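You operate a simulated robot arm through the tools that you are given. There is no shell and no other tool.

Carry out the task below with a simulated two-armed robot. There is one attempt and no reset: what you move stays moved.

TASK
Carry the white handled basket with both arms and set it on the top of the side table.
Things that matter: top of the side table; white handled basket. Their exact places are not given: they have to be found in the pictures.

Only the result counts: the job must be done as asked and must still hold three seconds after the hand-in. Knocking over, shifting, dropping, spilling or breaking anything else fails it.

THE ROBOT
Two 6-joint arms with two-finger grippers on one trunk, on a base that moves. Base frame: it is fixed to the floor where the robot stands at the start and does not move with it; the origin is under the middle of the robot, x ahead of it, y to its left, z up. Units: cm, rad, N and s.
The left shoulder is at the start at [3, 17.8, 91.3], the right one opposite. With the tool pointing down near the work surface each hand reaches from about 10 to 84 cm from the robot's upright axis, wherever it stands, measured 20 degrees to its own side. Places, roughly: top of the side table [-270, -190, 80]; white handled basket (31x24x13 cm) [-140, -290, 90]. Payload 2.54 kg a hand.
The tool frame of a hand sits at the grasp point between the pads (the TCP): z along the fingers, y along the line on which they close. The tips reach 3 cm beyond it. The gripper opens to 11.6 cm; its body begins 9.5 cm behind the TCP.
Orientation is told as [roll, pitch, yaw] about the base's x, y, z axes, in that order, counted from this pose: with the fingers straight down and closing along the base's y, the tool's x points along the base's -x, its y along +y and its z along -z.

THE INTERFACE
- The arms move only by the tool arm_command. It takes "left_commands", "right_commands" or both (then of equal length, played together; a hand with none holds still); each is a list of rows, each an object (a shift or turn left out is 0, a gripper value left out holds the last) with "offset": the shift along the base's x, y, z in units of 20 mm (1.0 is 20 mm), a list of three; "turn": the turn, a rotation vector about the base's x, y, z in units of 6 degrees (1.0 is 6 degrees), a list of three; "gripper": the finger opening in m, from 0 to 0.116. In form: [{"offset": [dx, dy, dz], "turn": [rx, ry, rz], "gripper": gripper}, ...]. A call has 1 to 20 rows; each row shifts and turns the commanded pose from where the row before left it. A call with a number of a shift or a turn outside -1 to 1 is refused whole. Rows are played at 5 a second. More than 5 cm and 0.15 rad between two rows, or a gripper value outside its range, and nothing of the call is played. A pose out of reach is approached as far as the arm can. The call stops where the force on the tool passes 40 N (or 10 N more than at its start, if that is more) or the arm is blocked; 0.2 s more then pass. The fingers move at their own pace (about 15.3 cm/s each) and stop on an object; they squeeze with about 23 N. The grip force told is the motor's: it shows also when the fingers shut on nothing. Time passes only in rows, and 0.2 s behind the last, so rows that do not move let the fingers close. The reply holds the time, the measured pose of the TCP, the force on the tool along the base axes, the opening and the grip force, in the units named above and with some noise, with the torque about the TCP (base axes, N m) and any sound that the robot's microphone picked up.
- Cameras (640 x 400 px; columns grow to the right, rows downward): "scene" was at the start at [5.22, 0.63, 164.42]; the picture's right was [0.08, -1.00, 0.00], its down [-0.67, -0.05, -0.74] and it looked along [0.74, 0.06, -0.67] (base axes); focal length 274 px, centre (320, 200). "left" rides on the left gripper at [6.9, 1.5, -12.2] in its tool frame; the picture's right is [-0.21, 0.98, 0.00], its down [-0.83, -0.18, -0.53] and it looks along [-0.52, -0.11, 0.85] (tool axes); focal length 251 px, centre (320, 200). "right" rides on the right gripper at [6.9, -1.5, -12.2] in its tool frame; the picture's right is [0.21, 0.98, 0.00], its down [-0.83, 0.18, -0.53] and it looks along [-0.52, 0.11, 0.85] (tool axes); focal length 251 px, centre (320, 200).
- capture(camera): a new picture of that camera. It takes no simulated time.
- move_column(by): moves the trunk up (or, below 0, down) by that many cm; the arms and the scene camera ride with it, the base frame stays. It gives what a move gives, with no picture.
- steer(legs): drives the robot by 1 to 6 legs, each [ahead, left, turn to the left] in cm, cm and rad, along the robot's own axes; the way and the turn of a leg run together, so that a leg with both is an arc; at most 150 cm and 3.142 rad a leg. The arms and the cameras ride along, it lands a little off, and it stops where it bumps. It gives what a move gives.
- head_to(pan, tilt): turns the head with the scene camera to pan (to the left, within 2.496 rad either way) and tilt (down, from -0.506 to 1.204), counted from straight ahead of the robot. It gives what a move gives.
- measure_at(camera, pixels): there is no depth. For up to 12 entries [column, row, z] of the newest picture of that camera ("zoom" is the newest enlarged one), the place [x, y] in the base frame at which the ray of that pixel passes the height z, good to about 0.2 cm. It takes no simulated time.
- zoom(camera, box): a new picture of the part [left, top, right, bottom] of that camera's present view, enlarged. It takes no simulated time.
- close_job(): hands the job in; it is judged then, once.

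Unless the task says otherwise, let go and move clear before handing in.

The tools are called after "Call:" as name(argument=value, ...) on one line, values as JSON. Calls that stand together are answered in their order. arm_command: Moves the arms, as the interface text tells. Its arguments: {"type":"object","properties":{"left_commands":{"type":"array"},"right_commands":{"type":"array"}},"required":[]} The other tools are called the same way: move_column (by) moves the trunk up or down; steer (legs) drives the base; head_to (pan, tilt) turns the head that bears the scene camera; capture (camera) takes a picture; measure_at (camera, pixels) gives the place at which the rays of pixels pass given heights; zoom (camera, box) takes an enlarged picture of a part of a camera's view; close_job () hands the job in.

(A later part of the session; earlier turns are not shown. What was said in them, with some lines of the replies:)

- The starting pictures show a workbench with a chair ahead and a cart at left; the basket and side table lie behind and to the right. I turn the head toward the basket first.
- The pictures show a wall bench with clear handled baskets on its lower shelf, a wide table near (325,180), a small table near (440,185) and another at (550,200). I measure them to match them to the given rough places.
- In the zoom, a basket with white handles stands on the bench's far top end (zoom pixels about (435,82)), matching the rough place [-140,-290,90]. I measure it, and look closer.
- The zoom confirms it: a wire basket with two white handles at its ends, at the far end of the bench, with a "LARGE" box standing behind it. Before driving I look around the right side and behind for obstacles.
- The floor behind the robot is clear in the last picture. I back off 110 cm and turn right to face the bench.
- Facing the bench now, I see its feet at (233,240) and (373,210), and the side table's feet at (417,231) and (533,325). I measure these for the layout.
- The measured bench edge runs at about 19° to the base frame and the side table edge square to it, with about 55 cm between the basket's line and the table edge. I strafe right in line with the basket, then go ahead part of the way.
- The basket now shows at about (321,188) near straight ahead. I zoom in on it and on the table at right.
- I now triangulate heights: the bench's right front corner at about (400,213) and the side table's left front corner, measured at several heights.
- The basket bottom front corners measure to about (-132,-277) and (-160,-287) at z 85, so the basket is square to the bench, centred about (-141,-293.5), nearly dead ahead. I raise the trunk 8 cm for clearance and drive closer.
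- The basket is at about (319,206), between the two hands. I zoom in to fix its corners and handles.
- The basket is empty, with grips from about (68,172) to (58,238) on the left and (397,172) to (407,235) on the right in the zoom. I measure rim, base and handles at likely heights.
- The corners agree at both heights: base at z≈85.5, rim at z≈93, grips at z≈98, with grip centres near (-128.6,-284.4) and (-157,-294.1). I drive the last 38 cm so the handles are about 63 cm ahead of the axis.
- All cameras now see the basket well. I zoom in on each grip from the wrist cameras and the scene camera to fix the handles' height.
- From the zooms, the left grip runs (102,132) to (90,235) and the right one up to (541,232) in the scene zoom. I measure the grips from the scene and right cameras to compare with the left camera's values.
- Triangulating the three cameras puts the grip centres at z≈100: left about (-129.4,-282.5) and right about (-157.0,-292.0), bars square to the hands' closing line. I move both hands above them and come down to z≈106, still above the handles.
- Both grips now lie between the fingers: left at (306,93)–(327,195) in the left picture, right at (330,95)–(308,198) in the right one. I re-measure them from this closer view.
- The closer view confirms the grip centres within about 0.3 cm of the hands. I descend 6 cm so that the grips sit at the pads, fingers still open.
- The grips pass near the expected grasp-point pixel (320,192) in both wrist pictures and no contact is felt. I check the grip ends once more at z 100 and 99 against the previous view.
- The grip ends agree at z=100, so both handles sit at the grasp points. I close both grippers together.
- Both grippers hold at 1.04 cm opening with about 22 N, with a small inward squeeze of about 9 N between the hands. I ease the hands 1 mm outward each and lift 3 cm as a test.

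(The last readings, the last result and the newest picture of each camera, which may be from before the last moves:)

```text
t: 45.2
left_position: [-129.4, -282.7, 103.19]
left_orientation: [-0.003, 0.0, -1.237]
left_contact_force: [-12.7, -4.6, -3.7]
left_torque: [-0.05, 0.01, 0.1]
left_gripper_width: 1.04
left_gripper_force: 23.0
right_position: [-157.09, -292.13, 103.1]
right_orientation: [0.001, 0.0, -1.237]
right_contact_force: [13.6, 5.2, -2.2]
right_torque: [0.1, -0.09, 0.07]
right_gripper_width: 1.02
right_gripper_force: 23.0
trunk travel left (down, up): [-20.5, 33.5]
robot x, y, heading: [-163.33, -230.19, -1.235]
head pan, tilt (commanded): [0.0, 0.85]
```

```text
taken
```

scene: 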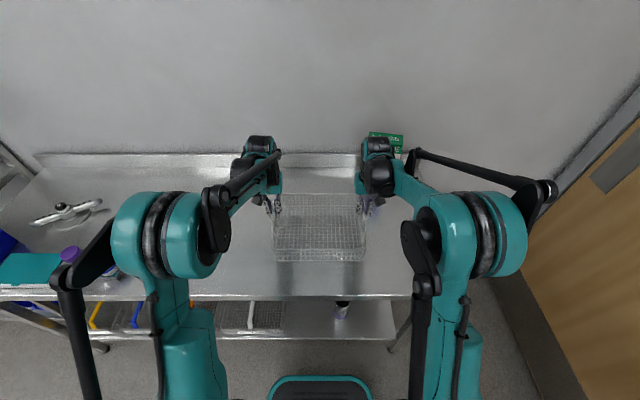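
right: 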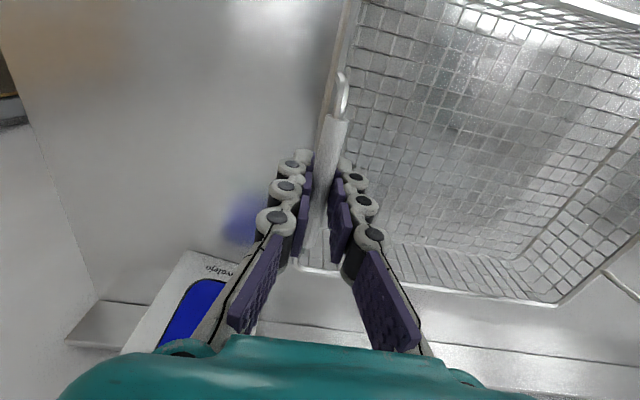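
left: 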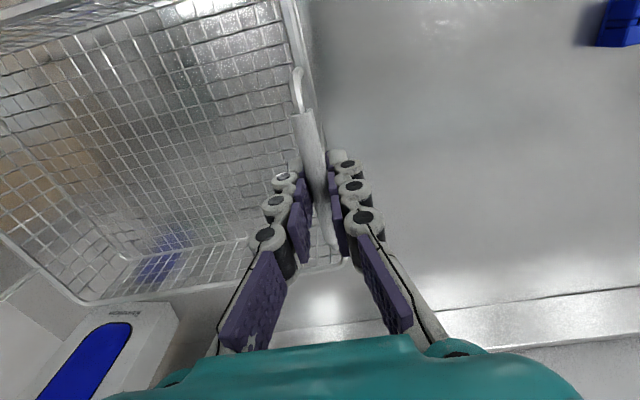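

The basket is off the bench: each hand carries about 3 N, and the inner force is now about 13 N outward. I bring the hands 0.6 mm back in each and lift 5 cm more.

Call:
arm_command(left_commands=[{"offset": [-0.03, -0.01, 0]}, {"offset": [0, 0, 0.5]}, {"offset": [0, 0, 0.5]}, {"offset": [0, 0, 0.5]}, {"offset": [0, 0, 0.5]}, {"offset": [0, 0, 0.5]}, {"offset": [0, 0, 0]}], right_commands=[{"offset": [0.03, 0.01, 0]}, {"offset": [0, 0, 0.5]}, {"offset": [0, 0, 0.5]}, {"offset": [0, 0, 0.5]}, {"offset": [0, 0, 0.5]}, {"offset": [0, 0, 0.5]}, {"offset": [0, 0, 0]}])

Call:
capture(camera="scene")

Call:
head_to(pan=-1.3, tilt=0.7)

Call:
capture(camera="scene")

```text
t: 46.8
left_position: [-129.21, -282.74, 108.07]
left_orientation: [0.0, 0.0, -1.237]
left_contact_force: [-8.5, -3.3, -3.6]
left_torque: [0.05, 0.06, 0.03]
left_gripper_width: 1.03
left_gripper_force: 22.9
right_position: [-156.93, -292.13, 108.02]
right_orientation: [0.0, 0.0, -1.235]
right_contact_force: [8.1, 2.9, -2.7]
right_torque: [-0.08, -0.02, 0.02]
right_gripper_width: 0.98
right_gripper_force: 22.7
trunk travel left (down, up): [-20.5, 33.5]
robot x, y, heading: [-163.33, -230.33, -1.234]
head pan, tilt (commanded): [0.0, 0.85]
```

```text
taken
```

scene: 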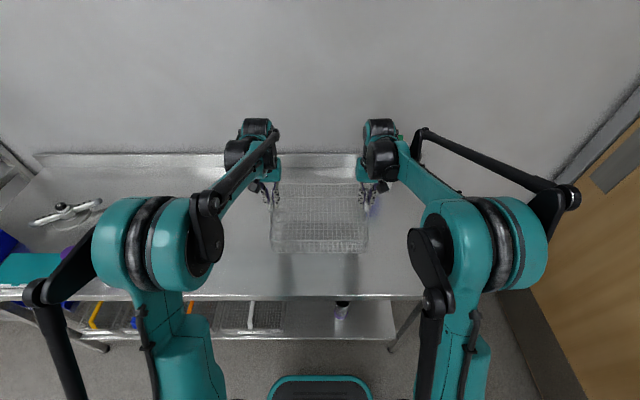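

```text
t: 48.3
left_position: [-129.37, -282.61, 108.11]
left_orientation: [0.0, 0.0, -1.235]
left_contact_force: [-6.0, -2.0, -3.2]
left_torque: [0.0, 0.05, 0.08]
left_gripper_width: 1.05
left_gripper_force: 22.9
right_position: [-156.96, -291.94, 108.08]
right_orientation: [0.001, 0.0, -1.236]
right_contact_force: [6.2, 1.7, -3.5]
right_torque: [0.02, -0.03, 0.0]
right_gripper_width: 1.02
right_gripper_force: 22.9
trunk travel left (down, up): [-20.5, 33.5]
robot x, y, heading: [-163.3, -230.37, -1.236]
head pan, tilt (commanded): [-1.3, 0.7]
```

```text
taken
```

scene: 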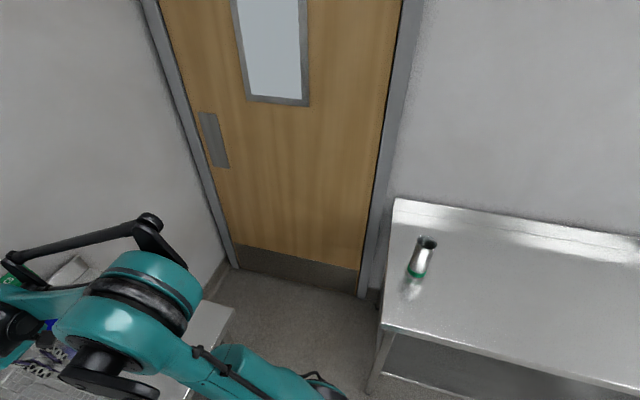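

The basket hangs level between the hands, and at right the side table's near corner shows at (382,325) with a can at (415,262). I back away from the bench 52 cm, and strafe left 36 cm to have room for the turn.

Call:
measure_at(camera="scene", pixels=[[382, 325, 80], [382, 325, 85], [396, 215, 80], [396, 215, 85], [412, 276, 80], [412, 276, 85], [640, 390, 80], [640, 390, 85]])

Call:
steer(legs=[[-52, 0, 0], [0, 36, 0]])

Call:
capture(camera="scene")

```text
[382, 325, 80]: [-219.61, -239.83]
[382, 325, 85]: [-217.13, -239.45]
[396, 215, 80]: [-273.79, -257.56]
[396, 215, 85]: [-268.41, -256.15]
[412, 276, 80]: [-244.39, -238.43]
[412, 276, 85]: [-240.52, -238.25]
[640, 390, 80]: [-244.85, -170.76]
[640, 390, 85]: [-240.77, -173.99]
```

```text
t: 53.2
left_position: [-112.45, -221.8, 107.95]
left_orientation: [0.0, -0.002, -1.237]
left_contact_force: [-3.7, -0.8, -2.3]
left_torque: [-0.09, 0.04, 0.0]
left_gripper_width: 1.05
left_gripper_force: 23.1
right_position: [-140.13, -231.26, 107.89]
right_orientation: [0.0, 0.0, -1.235]
right_contact_force: [4.4, 1.3, -3.4]
right_torque: [0.11, 0.02, -0.04]
right_gripper_width: 0.98
right_gripper_force: 22.8
trunk travel left (down, up): [-20.5, 33.5]
robot x, y, heading: [-146.69, -169.68, -1.236]
head pan, tilt (commanded): [-1.3, 0.7]
```

```text
taken
```

scene: 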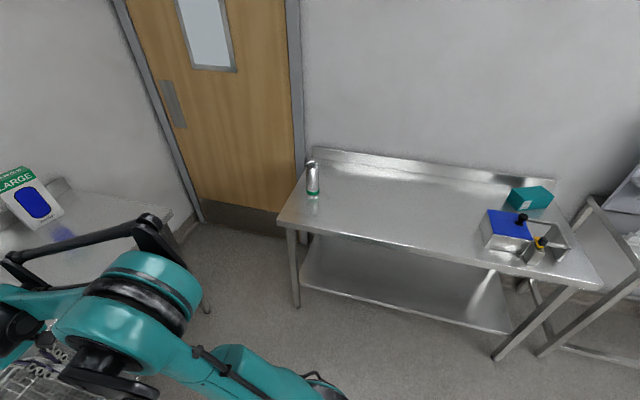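

The base is now at about (-146.7,-169.7), clear for the turn, and the whole table top is visible: near corners at (278,221) and (604,288), can base (313,194). I measure it at several heights to find the top's height.

Call:
measure_at(camera="scene", pixels=[[278, 221, 78], [278, 221, 80], [278, 221, 85], [313, 194, 78], [313, 194, 80], [313, 194, 85], [604, 288, 80], [604, 288, 85], [312, 162, 80], [482, 240, 80], [525, 262, 80], [296, 306, 0]])

Call:
zoom(camera="scene", box=[270, 130, 430, 230])

Call:
zoom(camera="scene", box=[450, 170, 610, 270])

```text
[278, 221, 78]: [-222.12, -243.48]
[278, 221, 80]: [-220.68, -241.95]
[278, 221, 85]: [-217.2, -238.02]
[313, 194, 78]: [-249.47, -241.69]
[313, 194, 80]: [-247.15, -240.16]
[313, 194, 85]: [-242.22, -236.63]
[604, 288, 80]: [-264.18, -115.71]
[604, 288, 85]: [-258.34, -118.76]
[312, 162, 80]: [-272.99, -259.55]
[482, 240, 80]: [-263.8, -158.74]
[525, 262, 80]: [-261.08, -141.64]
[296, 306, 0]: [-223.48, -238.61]
```

```text
4.00 times, centred on (350, 180) of scene
```

zoom: 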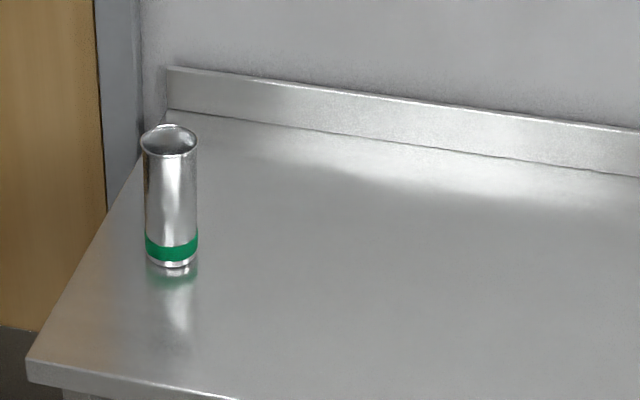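

```text
4.00 times, centred on (530, 220) of scene
```

zoom: 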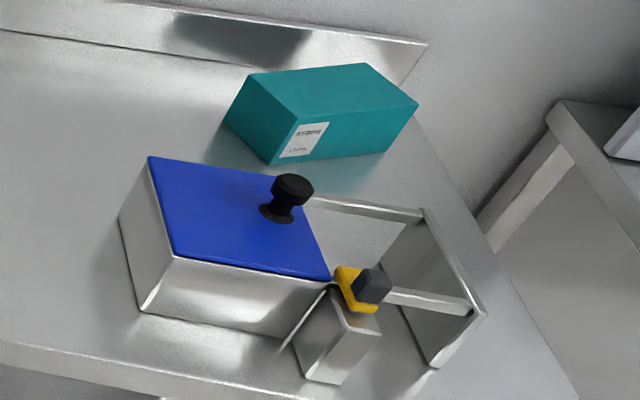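

The table is about 124 cm wide with the can near its left back and the blue-lidded box and clamp toward its right end, leaving the middle-left free. I turn right 1.574 rad to face the table.

Call:
steer(legs=[[0, 0, -1.574]])

Call:
head_to(pan=0, tilt=0.7)

Call:
capture(camera="scene")

```text
t: 57.5
left_position: [-199.49, -203.14, 108.03]
left_orientation: [-0.001, 0.0, -2.814]
left_contact_force: [0.0, 1.1, -3.9]
left_torque: [0.01, -0.03, 0.04]
left_gripper_width: 1.03
left_gripper_force: 23.0
right_position: [-208.63, -175.33, 108.06]
right_orientation: [-0.001, 0.0, -2.814]
right_contact_force: [1.8, -1.4, -3.0]
right_torque: [-0.01, 0.04, 0.01]
right_gripper_width: 1.0
right_gripper_force: 23.0
trunk travel left (down, up): [-20.5, 33.5]
robot x, y, heading: [-146.74, -169.19, -2.815]
head pan, tilt (commanded): [-1.3, 0.7]
```

```text
t: 58.9
left_position: [-199.52, -203.19, 108.08]
left_orientation: [0.0, -0.001, -2.813]
left_contact_force: [-0.6, 0.1, -3.2]
left_torque: [0.0, 0.02, 0.05]
left_gripper_width: 1.03
left_gripper_force: 23.2
right_position: [-208.58, -175.36, 107.97]
right_orientation: [0.0, -0.001, -2.814]
right_contact_force: [0.7, -0.2, -2.2]
right_torque: [-0.02, -0.02, 0.03]
right_gripper_width: 1.0
right_gripper_force: 22.8
trunk travel left (down, up): [-20.5, 33.5]
robot x, y, heading: [-146.36, -169.61, -2.815]
head pan, tilt (commanded): [0.0, 0.7]
```

```text
taken
```

scene: 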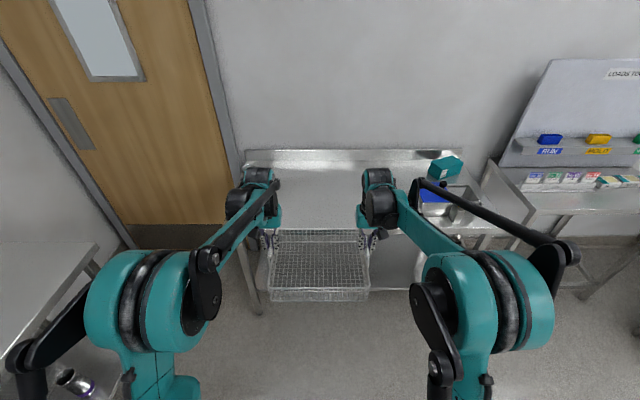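

The robot faces the table with the basket about 61 cm ahead; the table's front edge is about 90 cm ahead, the can at about 34 cm left and the blue box beginning about 41 cm right. I shift 4 cm right and go ahead 46 cm, with the basket bottom still about 11 cm above the top.

Call:
steer(legs=[[0, -4, 0], [30, 0, 0]])

Call:
head_to(pan=0, tilt=0.8)

Call:
capture(camera="scene")

Call:
capture(camera="left")

Call:
capture(camera="right")

```text
t: 61.5
left_position: [-229.16, -208.94, 108.05]
left_orientation: [-0.001, 0.002, -2.813]
left_contact_force: [-1.7, 0.7, -3.1]
left_torque: [0.02, -0.02, 0.03]
left_gripper_width: 1.04
left_gripper_force: 23.5
right_position: [-238.32, -181.26, 107.99]
right_orientation: [0.001, 0.003, -2.814]
right_contact_force: [-0.4, -1.7, -2.8]
right_torque: [-0.01, 0.03, -0.01]
right_gripper_width: 0.96
right_gripper_force: 23.4
trunk travel left (down, up): [-20.5, 33.5]
robot x, y, heading: [-176.37, -175.09, -2.809]
head pan, tilt (commanded): [0.0, 0.7]
```

```text
t: 62.1
left_position: [-229.09, -209.03, 108.07]
left_orientation: [0.0, -0.001, -2.814]
left_contact_force: [0.1, 0.8, -3.3]
left_torque: [0.0, 0.01, 0.01]
left_gripper_width: 1.04
left_gripper_force: 22.8
right_position: [-238.2, -181.38, 107.95]
right_orientation: [-0.001, 0.001, -2.813]
right_contact_force: [0.5, -0.6, -3.4]
right_torque: [0.0, 0.02, 0.02]
right_gripper_width: 0.99
right_gripper_force: 22.3
trunk travel left (down, up): [-20.5, 33.5]
robot x, y, heading: [-176.41, -174.88, -2.815]
head pan, tilt (commanded): [0.0, 0.799]
```

```text
taken
```

scene: 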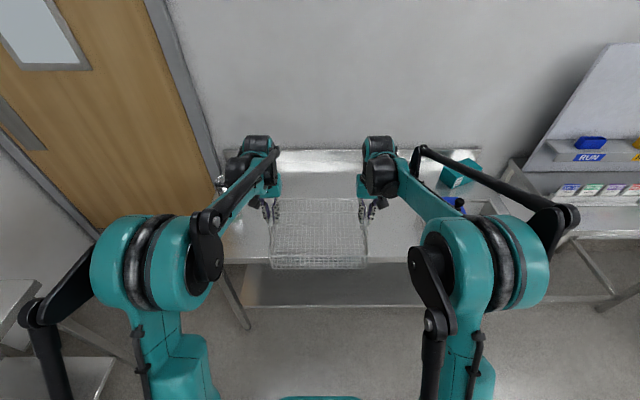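

```text
taken
```

left: 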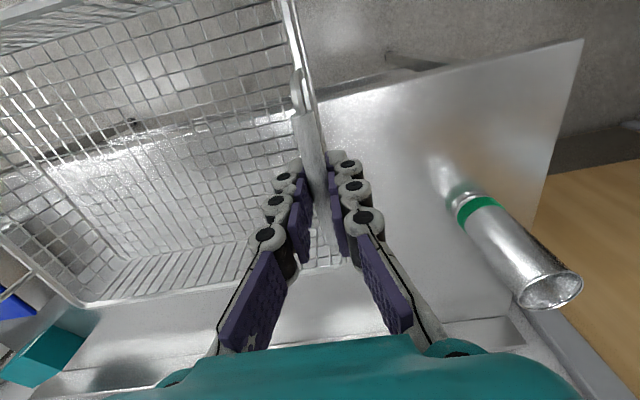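

```text
taken
```

right: 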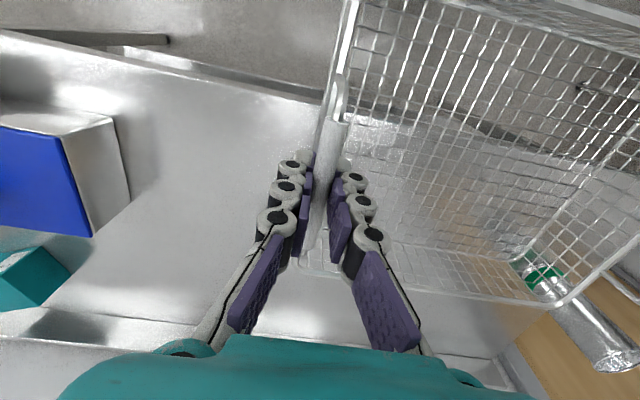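

The wrist pictures show the can's base at (463,197) in the left view and the blue-lid box's nearest base edge around (130,190) in the right view. I measure them relative to the present hand positions.

Call:
measure_at(camera="left", pixels=[[463, 197, 83], [463, 197, 85], [582, 41, 83], [582, 41, 85], [320, 98, 83], [320, 98, 85], [526, 305, 98]])

Call:
measure_at(camera="right", pixels=[[130, 190, 83], [113, 118, 93], [93, 236, 93], [5, 31, 83], [300, 100, 83], [300, 100, 85], [535, 265, 83], [535, 265, 85]])

Call:
measure_at(camera="scene", pixels=[[250, 262, 80], [250, 262, 83], [250, 262, 85], [400, 258, 80], [400, 258, 83], [400, 258, 85]])

Call:
zoom(camera="scene", box=[200, 140, 520, 340])

```text
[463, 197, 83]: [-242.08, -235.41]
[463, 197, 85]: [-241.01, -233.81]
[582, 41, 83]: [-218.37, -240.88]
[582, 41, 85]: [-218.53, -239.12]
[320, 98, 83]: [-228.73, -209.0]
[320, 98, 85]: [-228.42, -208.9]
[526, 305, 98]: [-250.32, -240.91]
```

```text
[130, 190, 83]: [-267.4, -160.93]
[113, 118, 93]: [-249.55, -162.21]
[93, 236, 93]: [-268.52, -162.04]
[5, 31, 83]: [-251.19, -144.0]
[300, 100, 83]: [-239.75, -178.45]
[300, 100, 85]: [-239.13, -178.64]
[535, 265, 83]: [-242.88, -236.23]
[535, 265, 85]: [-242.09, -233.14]
```

```text
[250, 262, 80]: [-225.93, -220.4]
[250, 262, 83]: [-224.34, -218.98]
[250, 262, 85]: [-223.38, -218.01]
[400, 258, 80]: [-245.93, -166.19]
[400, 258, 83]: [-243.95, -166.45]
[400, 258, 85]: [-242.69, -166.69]
```

```text
2.00 times, centred on (360, 240) of scene
```

zoom: 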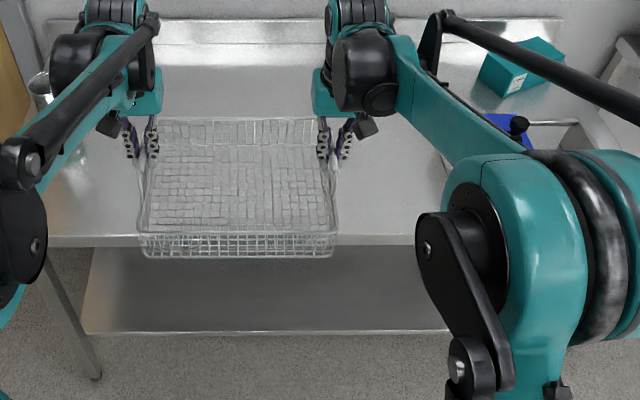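

Everything agrees: table top at z≈84, edge about 60 cm ahead of the axis, can about 32 cm to the left and box about 37 cm to the right of the axis line. I go ahead 18 cm, 2 cm to the right, so the basket is fully over the top.

Call:
steer(legs=[[18, -2, 0]])

Call:
capture(camera="scene")

Call:
capture(camera="left")

Call:
capture(camera="right")

```text
t: 63.6
left_position: [-246.71, -212.84, 107.99]
left_orientation: [0.0, 0.002, -2.814]
left_contact_force: [-0.7, 0.3, -2.7]
left_torque: [-0.01, 0.0, 0.05]
left_gripper_width: 1.05
left_gripper_force: 23.0
right_position: [-255.81, -185.18, 107.95]
right_orientation: [-0.001, 0.001, -2.812]
right_contact_force: [-0.7, -0.6, -3.5]
right_torque: [0.01, -0.04, 0.04]
right_gripper_width: 0.95
right_gripper_force: 23.3
trunk travel left (down, up): [-20.5, 33.5]
robot x, y, heading: [-194.08, -179.19, -2.813]
head pan, tilt (commanded): [0.0, 0.799]
```

```text
taken
```

scene: 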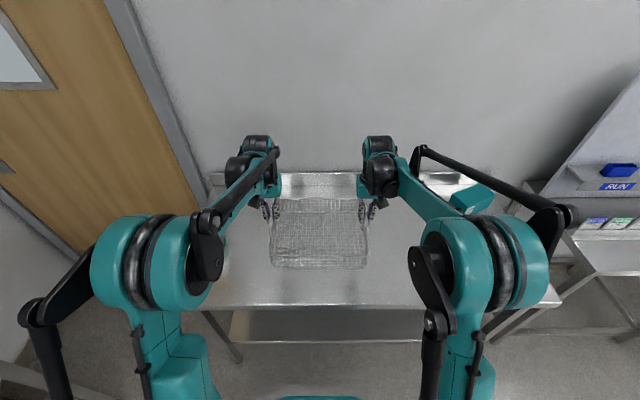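

```text
taken
```

left: 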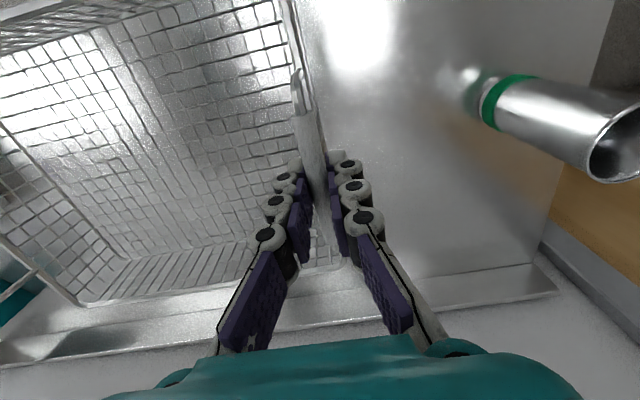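

```text
taken
```

right: 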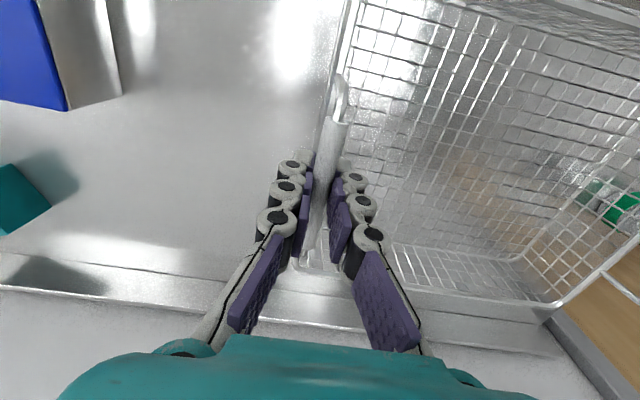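

The basket is fully over the top, its front about 6 cm inside the edge, with the can and blue box well to the sides. I lower 8 cm, keeping both hands together.

Call:
arm_command(left_commands=[{"offset": [0, 0, -0.5]}, {"offset": [0, 0, -0.5]}, {"offset": [0, 0, -0.5]}, {"offset": [0, 0, -0.5]}, {"offset": [0, 0, -0.5]}, {"offset": [0, 0, -0.5]}, {"offset": [0, 0, -0.5]}, {"offset": [0, 0, -0.5]}, {"offset": [0, 0, 0]}], right_commands=[{"offset": [0, 0, -0.5]}, {"offset": [0, 0, -0.5]}, {"offset": [0, 0, -0.5]}, {"offset": [0, 0, -0.5]}, {"offset": [0, 0, -0.5]}, {"offset": [0, 0, -0.5]}, {"offset": [0, 0, -0.5]}, {"offset": [0, 0, -0.5]}, {"offset": [0, 0, 0]}])

Call:
zoom(camera="scene", box=[220, 180, 420, 305])

Call:
capture(camera="left")

Call:
capture(camera="right")

```text
t: 65.6
left_position: [-246.63, -212.91, 100.05]
left_orientation: [0.001, 0.0, -2.814]
left_contact_force: [0.6, 2.1, -2.6]
left_torque: [-0.03, 0.18, 0.0]
left_gripper_width: 1.03
left_gripper_force: 22.6
right_position: [-255.85, -185.15, 99.92]
right_orientation: [0.002, 0.0, -2.814]
right_contact_force: [1.8, -2.4, -2.1]
right_torque: [0.03, -0.15, -0.13]
right_gripper_width: 0.91
right_gripper_force: 23.1
trunk travel left (down, up): [-20.5, 33.5]
robot x, y, heading: [-193.75, -178.76, -2.812]
head pan, tilt (commanded): [0.0, 0.799]
```

```text
3.20 times, centred on (320, 242) of scene
```

zoom: 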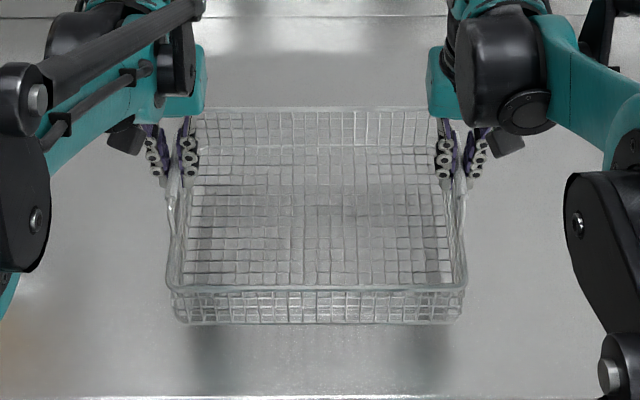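

```text
taken
```

left: 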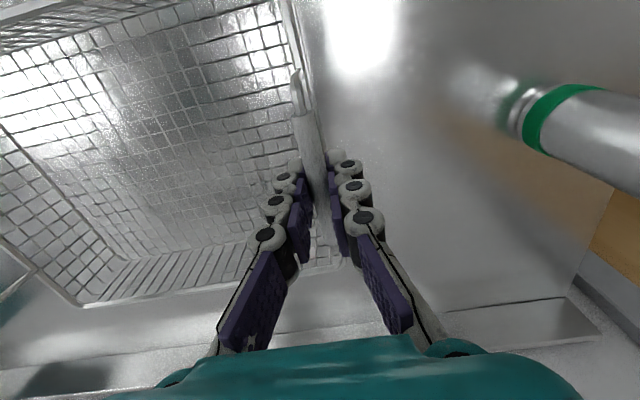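

```text
taken
```

right: 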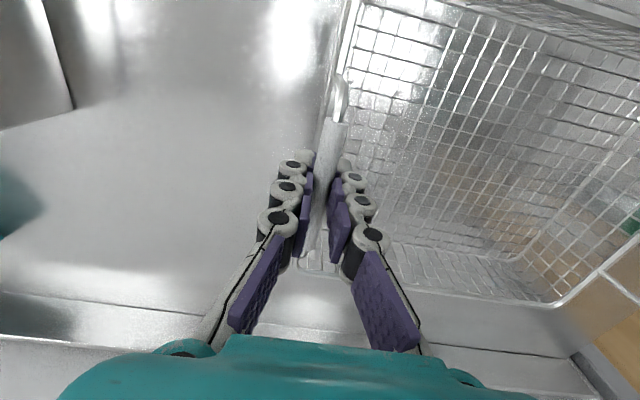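

Still carrying (about -2.4 N per hand), so the basket has not touched down; the gap to the table is a few cm. I lower in small 0.4 cm steps and watch the vertical force.

Call:
arm_command(left_commands=[{"offset": [0, 0, -0.2]}, {"offset": [0, 0, -0.2]}, {"offset": [0, 0, -0.2]}, {"offset": [0, 0, -0.2]}, {"offset": [0, 0, -0.2]}, {"offset": [0, 0, 0]}], right_commands=[{"offset": [0, 0, -0.2]}, {"offset": [0, 0, -0.2]}, {"offset": [0, 0, -0.2]}, {"offset": [0, 0, -0.2]}, {"offset": [0, 0, -0.2]}, {"offset": [0, 0, 0]}])

Call:
zoom(camera="scene", box=[220, 180, 420, 305])

```text
t: 67.0
left_position: [-246.45, -212.97, 97.96]
left_orientation: [0.001, 0.0, -2.813]
left_contact_force: [-2.6, 2.0, -2.8]
left_torque: [-0.01, 0.04, 0.06]
left_gripper_width: 1.02
left_gripper_force: 22.9
right_position: [-255.86, -185.25, 98.1]
right_orientation: [0.001, 0.001, -2.812]
right_contact_force: [1.9, -1.7, -3.3]
right_torque: [0.01, -0.03, 0.4]
right_gripper_width: 0.92
right_gripper_force: 23.2
trunk travel left (down, up): [-20.5, 33.5]
robot x, y, heading: [-193.41, -179.15, -2.817]
head pan, tilt (commanded): [0.0, 0.799]
```

```text
3.20 times, centred on (320, 242) of scene
```

zoom: 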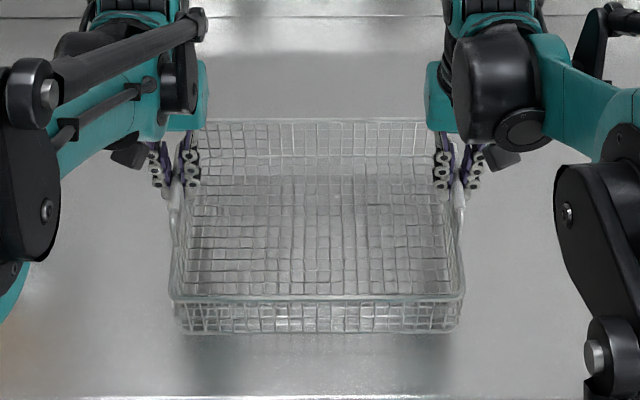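

The hands still carry the weight at z≈98. I go on down 1.2 cm more in small steps.

Call:
arm_command(left_commands=[{"offset": [0, 0, -0.15]}, {"offset": [0, 0, -0.15]}, {"offset": [0, 0, -0.15]}, {"offset": [0, 0, -0.15]}, {"offset": [0, 0, 0]}], right_commands=[{"offset": [0, 0, -0.15]}, {"offset": [0, 0, -0.15]}, {"offset": [0, 0, -0.15]}, {"offset": [0, 0, -0.15]}, {"offset": [0, 0, 0]}])

Call:
zoom(camera="scene", box=[220, 180, 420, 305])

```text
t: 68.2
left_position: [-246.56, -212.99, 96.82]
left_orientation: [0.001, 0.001, -2.814]
left_contact_force: [-1.2, 3.8, -3.4]
left_torque: [0.02, -0.07, 0.04]
left_gripper_width: 1.05
left_gripper_force: 22.8
right_position: [-255.9, -185.3, 96.8]
right_orientation: [0.0, 0.0, -2.812]
right_contact_force: [0.6, -4.5, -3.7]
right_torque: [-0.01, 0.06, -0.12]
right_gripper_width: 0.85
right_gripper_force: 23.4
trunk travel left (down, up): [-20.5, 33.5]
robot x, y, heading: [-193.95, -179.44, -2.813]
head pan, tilt (commanded): [0.0, 0.799]
```

```text
3.20 times, centred on (320, 242) of scene
```

zoom: 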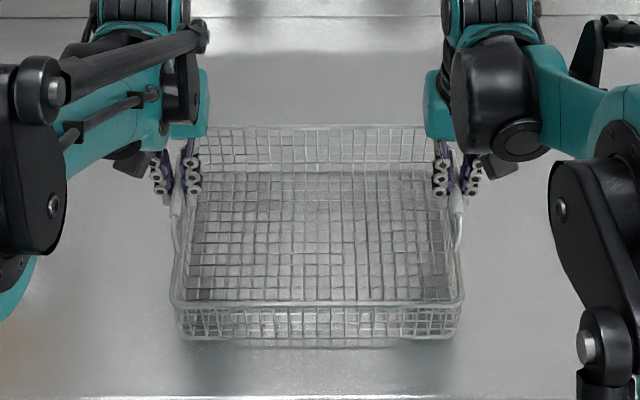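

The reflection under the front bottom edge (row 347 versus 338) shows a gap of about 0.8 cm. I continue down in 0.2 cm steps.

Call:
arm_command(left_commands=[{"offset": [0, 0, -0.1]}, {"offset": [0, 0, -0.1]}, {"offset": [0, 0, -0.1]}, {"offset": [0, 0, -0.1]}, {"offset": [0, 0, 0]}], right_commands=[{"offset": [0, 0, -0.1]}, {"offset": [0, 0, -0.1]}, {"offset": [0, 0, -0.1]}, {"offset": [0, 0, -0.1]}, {"offset": [0, 0, 0]}])

Call:
zoom(camera="scene", box=[220, 180, 420, 305])

```text
t: 69.4
left_position: [-246.56, -212.93, 96.09]
left_orientation: [0.0, 0.0, -2.813]
left_contact_force: [-3.4, 5.2, 1.2]
left_torque: [0.14, -0.19, 0.05]
left_gripper_width: 1.03
left_gripper_force: 22.8
right_position: [-255.81, -185.16, 96.01]
right_orientation: [0.0, 0.0, -2.812]
right_contact_force: [1.7, -4.1, -2.9]
right_torque: [-0.03, 0.06, 0.07]
right_gripper_width: 0.89
right_gripper_force: 23.2
trunk travel left (down, up): [-20.5, 33.5]
robot x, y, heading: [-193.55, -179.12, -2.812]
head pan, tilt (commanded): [0.0, 0.799]
```

```text
3.20 times, centred on (320, 242) of scene
```

zoom: 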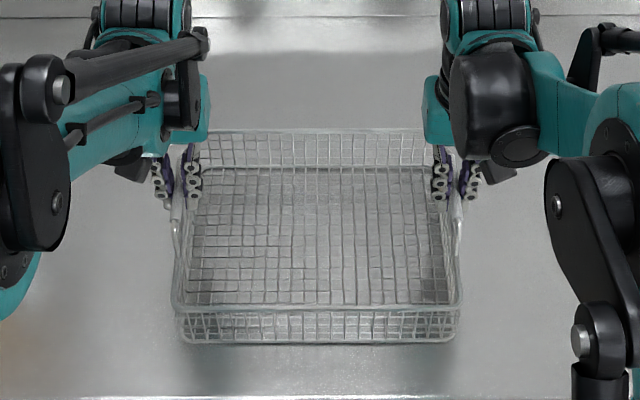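

The left side has touched down (+1.2 N) while the right still carries 2.9 N. I lower the right hand 0.3 cm more and the left 0.1 cm.

Call:
arm_command(left_commands=[{"offset": [0, 0, -0.02]}, {"offset": [0, 0, -0.02]}, {"offset": [0, 0, 0]}, {"offset": [0, 0, 0]}], right_commands=[{"offset": [0, 0, -0.075]}, {"offset": [0, 0, -0.075]}, {"offset": [0, 0, 0]}, {"offset": [0, 0, 0]}])

Call:
zoom(camera="scene", box=[220, 180, 420, 305])

```text
t: 70.4
left_position: [-246.52, -212.83, 96.01]
left_orientation: [-0.001, -0.001, -2.814]
left_contact_force: [-6.0, 6.3, 6.1]
left_torque: [0.03, -0.05, 0.05]
left_gripper_width: 1.04
left_gripper_force: 22.7
right_position: [-255.77, -185.16, 95.93]
right_orientation: [-0.001, -0.002, -2.814]
right_contact_force: [-4.8, -2.8, 16.0]
right_torque: [0.13, -0.34, 0.11]
right_gripper_width: 0.91
right_gripper_force: 22.3
trunk travel left (down, up): [-20.5, 33.5]
robot x, y, heading: [-193.99, -178.85, -2.814]
head pan, tilt (commanded): [0.0, 0.799]
```

```text
3.20 times, centred on (320, 242) of scene
```

zoom: 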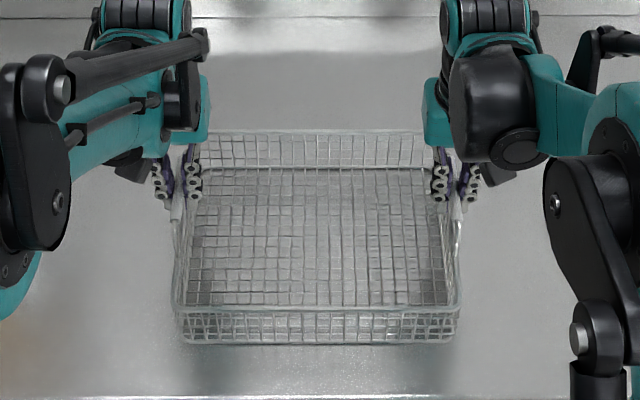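

Both sides now press on the table (+6 N and +16 N), so the basket stands. I ease the press off slightly, then open both grippers to 6 cm.

Call:
arm_command(left_commands=[{"offset": [0, 0, 0.02]}, {"offset": [0, 0, 0]}, {"gripper": 0.025}, {"gripper": 0.04}, {"gripper": 0.06}, {"gripper": 0.06}, {"gripper": 0.06}], right_commands=[{"offset": [0, 0, 0.05]}, {"offset": [0, 0, 0]}, {"gripper": 0.025}, {"gripper": 0.04}, {"gripper": 0.06}, {"gripper": 0.06}, {"gripper": 0.06}])

Call:
capture(camera="left")

Call:
capture(camera="right")

Call:
zoom(camera="scene", box=[220, 180, 420, 305])

```text
t: 72.0
left_position: [-246.56, -212.87, 95.94]
left_orientation: [0.001, 0.001, -2.812]
left_contact_force: [-0.1, -1.1, 0.3]
left_torque: [-0.03, 0.02, 0.03]
left_gripper_width: 5.99
left_gripper_force: 0.1
right_position: [-255.74, -185.15, 95.91]
right_orientation: [0.0, 0.001, -2.816]
right_contact_force: [0.2, -0.9, 0.3]
right_torque: [0.0, 0.01, 0.01]
right_gripper_width: 5.99
right_gripper_force: 0.1
trunk travel left (down, up): [-20.5, 33.5]
robot x, y, heading: [-193.71, -179.08, -2.813]
head pan, tilt (commanded): [0.0, 0.799]
```

```text
taken
```

left: 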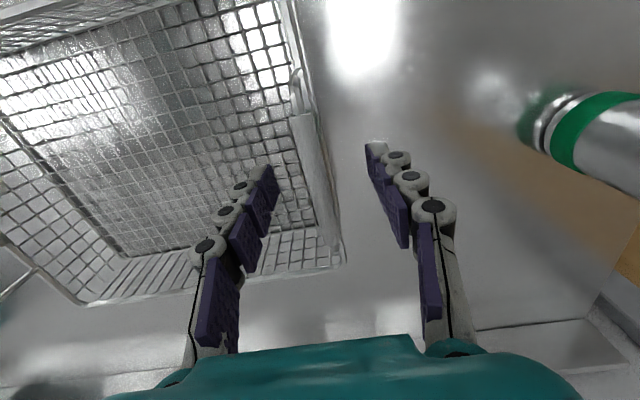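

```text
taken
```

right: 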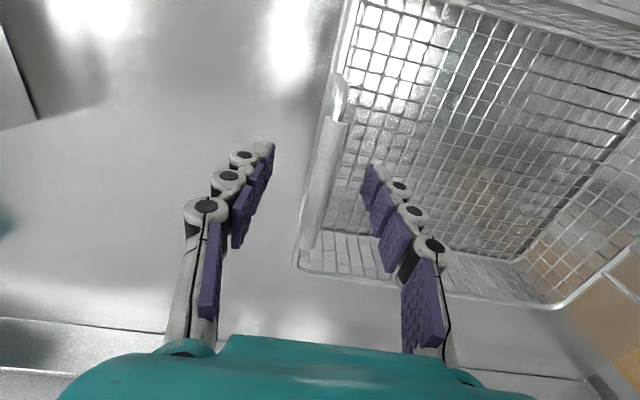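

```text
3.20 times, centred on (320, 242) of scene
```

zoom: 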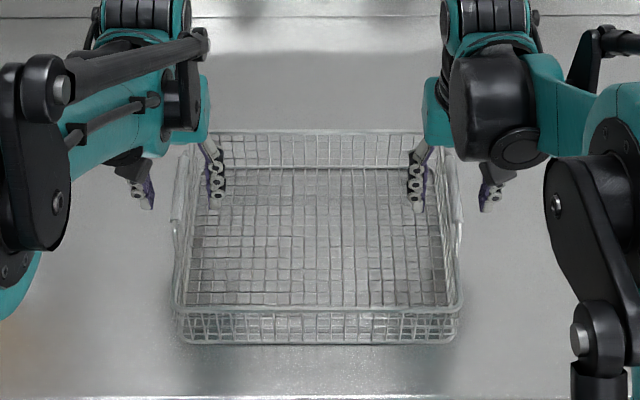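

Both hands are free (forces near 0) and the basket stands level on the table. I raise both hands straight up 14 cm, clear of the handles.

Call:
arm_command(left_commands=[{"offset": [0, 0, 0.3]}, {"offset": [0, 0, 0.5]}, {"offset": [0, 0, 0.7]}, {"offset": [0, 0, 0.8]}, {"offset": [0, 0, 0.8]}, {"offset": [0, 0, 0.8]}, {"offset": [0, 0, 0.8]}, {"offset": [0, 0, 0.8]}, {"offset": [0, 0, 0.8]}, {"offset": [0, 0, 0.7]}, {"offset": [0, 0, 0]}], right_commands=[{"offset": [0, 0, 0.3]}, {"offset": [0, 0, 0.5]}, {"offset": [0, 0, 0.7]}, {"offset": [0, 0, 0.8]}, {"offset": [0, 0, 0.8]}, {"offset": [0, 0, 0.8]}, {"offset": [0, 0, 0.8]}, {"offset": [0, 0, 0.8]}, {"offset": [0, 0, 0.8]}, {"offset": [0, 0, 0.7]}, {"offset": [0, 0, 0]}])

Call:
capture(camera="scene")

Call:
capture(camera="left")

Call:
capture(camera="right")

```text
t: 74.4
left_position: [-246.61, -213.03, 109.95]
left_orientation: [-0.001, 0.001, -2.813]
left_contact_force: [-0.5, -0.3, -0.1]
left_torque: [-0.02, -0.03, 0.0]
left_gripper_width: 5.99
left_gripper_force: 0.0
right_position: [-255.84, -185.32, 109.78]
right_orientation: [0.001, -0.001, -2.814]
right_contact_force: [0.3, -0.2, -0.5]
right_torque: [-0.02, 0.01, -0.01]
right_gripper_width: 6.01
right_gripper_force: 0.1
trunk travel left (down, up): [-20.5, 33.5]
robot x, y, heading: [-193.7, -179.02, -2.809]
head pan, tilt (commanded): [0.0, 0.799]
```

```text
taken
```

scene: 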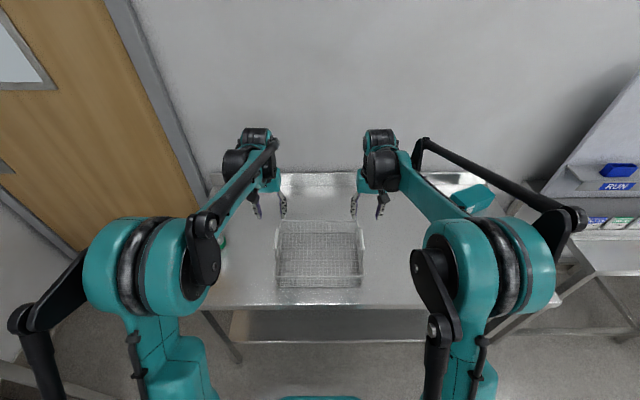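

```text
taken
```

left: 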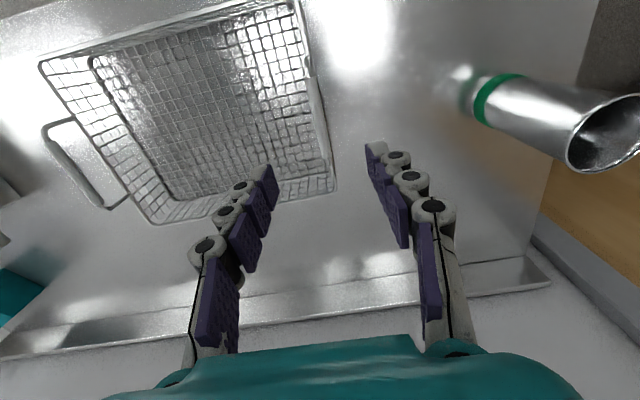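

```text
taken
```

right: 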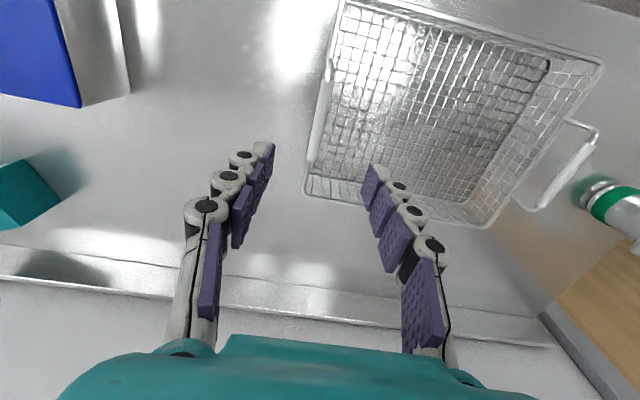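

The basket stands on the table top at about (319,255), upright and empty-handed, with the can and blue box where they were. I back the robot 40 cm off and take a final look.

Call:
steer(legs=[[-40, 0, 0]])

Call:
head_to(pan=0, tilt=0.6)

Call:
capture(camera="scene")

Call:
zoom(camera="scene", box=[220, 140, 480, 302])

Call:
head_to(pan=1.3, tilt=0.6)

Call:
capture(camera="scene")

```text
t: 76.9
left_position: [-208.81, -199.89, 110.03]
left_orientation: [0.0, 0.0, -2.815]
left_contact_force: [-0.1, 0.5, 0.6]
left_torque: [-0.03, 0.04, -0.01]
left_gripper_width: 5.98
left_gripper_force: 0.0
right_position: [-217.96, -172.25, 109.74]
right_orientation: [0.0, -0.001, -2.814]
right_contact_force: [-0.2, 0.1, -0.6]
right_torque: [0.0, 0.0, 0.0]
right_gripper_width: 6.01
right_gripper_force: 0.0
trunk travel left (down, up): [-20.5, 33.5]
robot x, y, heading: [-156.03, -166.2, -2.816]
head pan, tilt (commanded): [0.0, 0.799]
```

```text
t: 77.7
left_position: [-208.88, -199.97, 110.0]
left_orientation: [-0.001, 0.0, -2.815]
left_contact_force: [-0.3, -0.3, 0.3]
left_torque: [0.04, -0.01, 0.0]
left_gripper_width: 5.99
left_gripper_force: 0.0
right_position: [-218.01, -172.24, 109.78]
right_orientation: [0.001, -0.001, -2.815]
right_contact_force: [0.1, 0.1, -0.7]
right_torque: [0.01, -0.01, 0.0]
right_gripper_width: 5.98
right_gripper_force: 0.0
trunk travel left (down, up): [-20.5, 33.5]
robot x, y, heading: [-156.1, -166.21, -2.814]
head pan, tilt (commanded): [0.0, 0.6]
```

```text
taken
```

scene: 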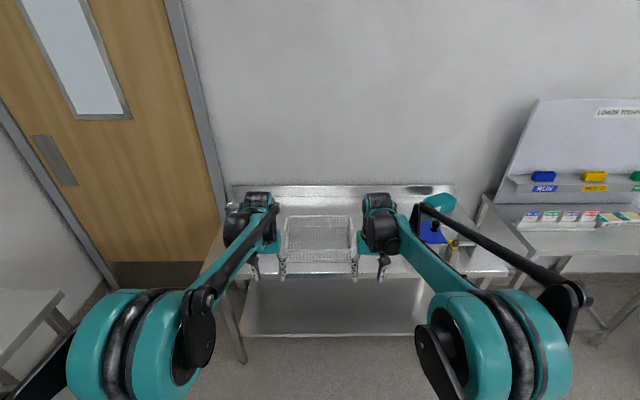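

```text
2.46 times, centred on (350, 221) of scene
```

zoom: 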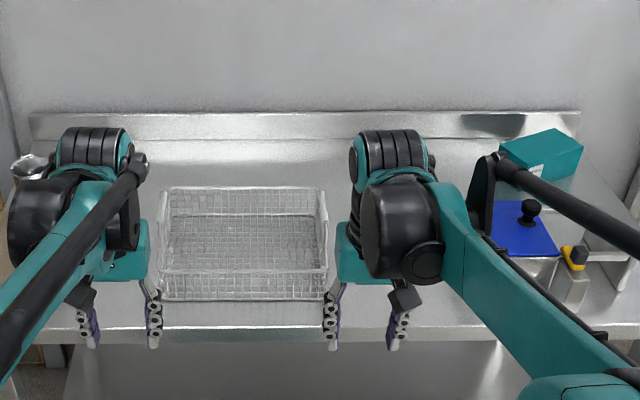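

```text
t: 79.1
left_position: [-208.91, -199.92, 109.99]
left_orientation: [0.0, 0.0, -2.815]
left_contact_force: [-0.2, -0.8, -0.4]
left_torque: [0.01, -0.02, 0.02]
left_gripper_width: 6.0
left_gripper_force: 0.1
right_position: [-217.97, -172.17, 109.72]
right_orientation: [0.0, -0.001, -2.816]
right_contact_force: [-0.6, 1.0, 0.0]
right_torque: [-0.04, -0.02, 0.01]
right_gripper_width: 5.99
right_gripper_force: 0.1
trunk travel left (down, up): [-20.5, 33.5]
robot x, y, heading: [-156.19, -166.2, -2.811]
head pan, tilt (commanded): [1.3, 0.6]
```

```text
taken
```

scene: 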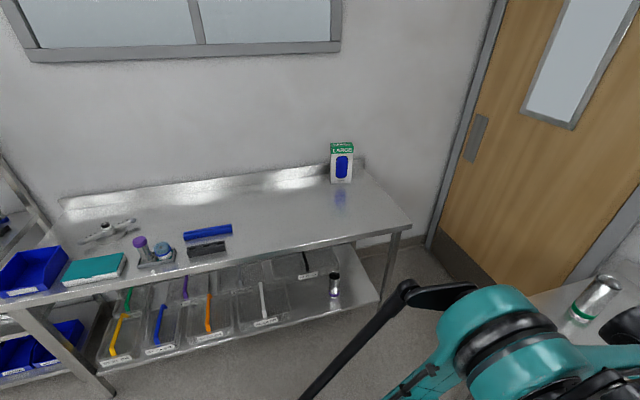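

The final pictures show the basket standing level on the side table (zoom about (243,245)), the can and blue box undisturbed, and everything on the bench, including the "LARGE" box at (341,163), still in place. The hands are empty and clear, so I hand the job in.

Call:
close_job()

```text
The job is handed in.
```

The white-handled basket is now on top of the side table, set down level with its front edge about 6 cm inside the table's edge. I have handed the job in, but the tool didn't say whether it passed.

I carried it from the bench with both arms, one on each handle, then let go and backed the robot 40 cm away. In the last pictures, the can and blue-lidded box on the table and everything on the bench were still in place. The drives and arm moves showed no signs of bumping into anything.
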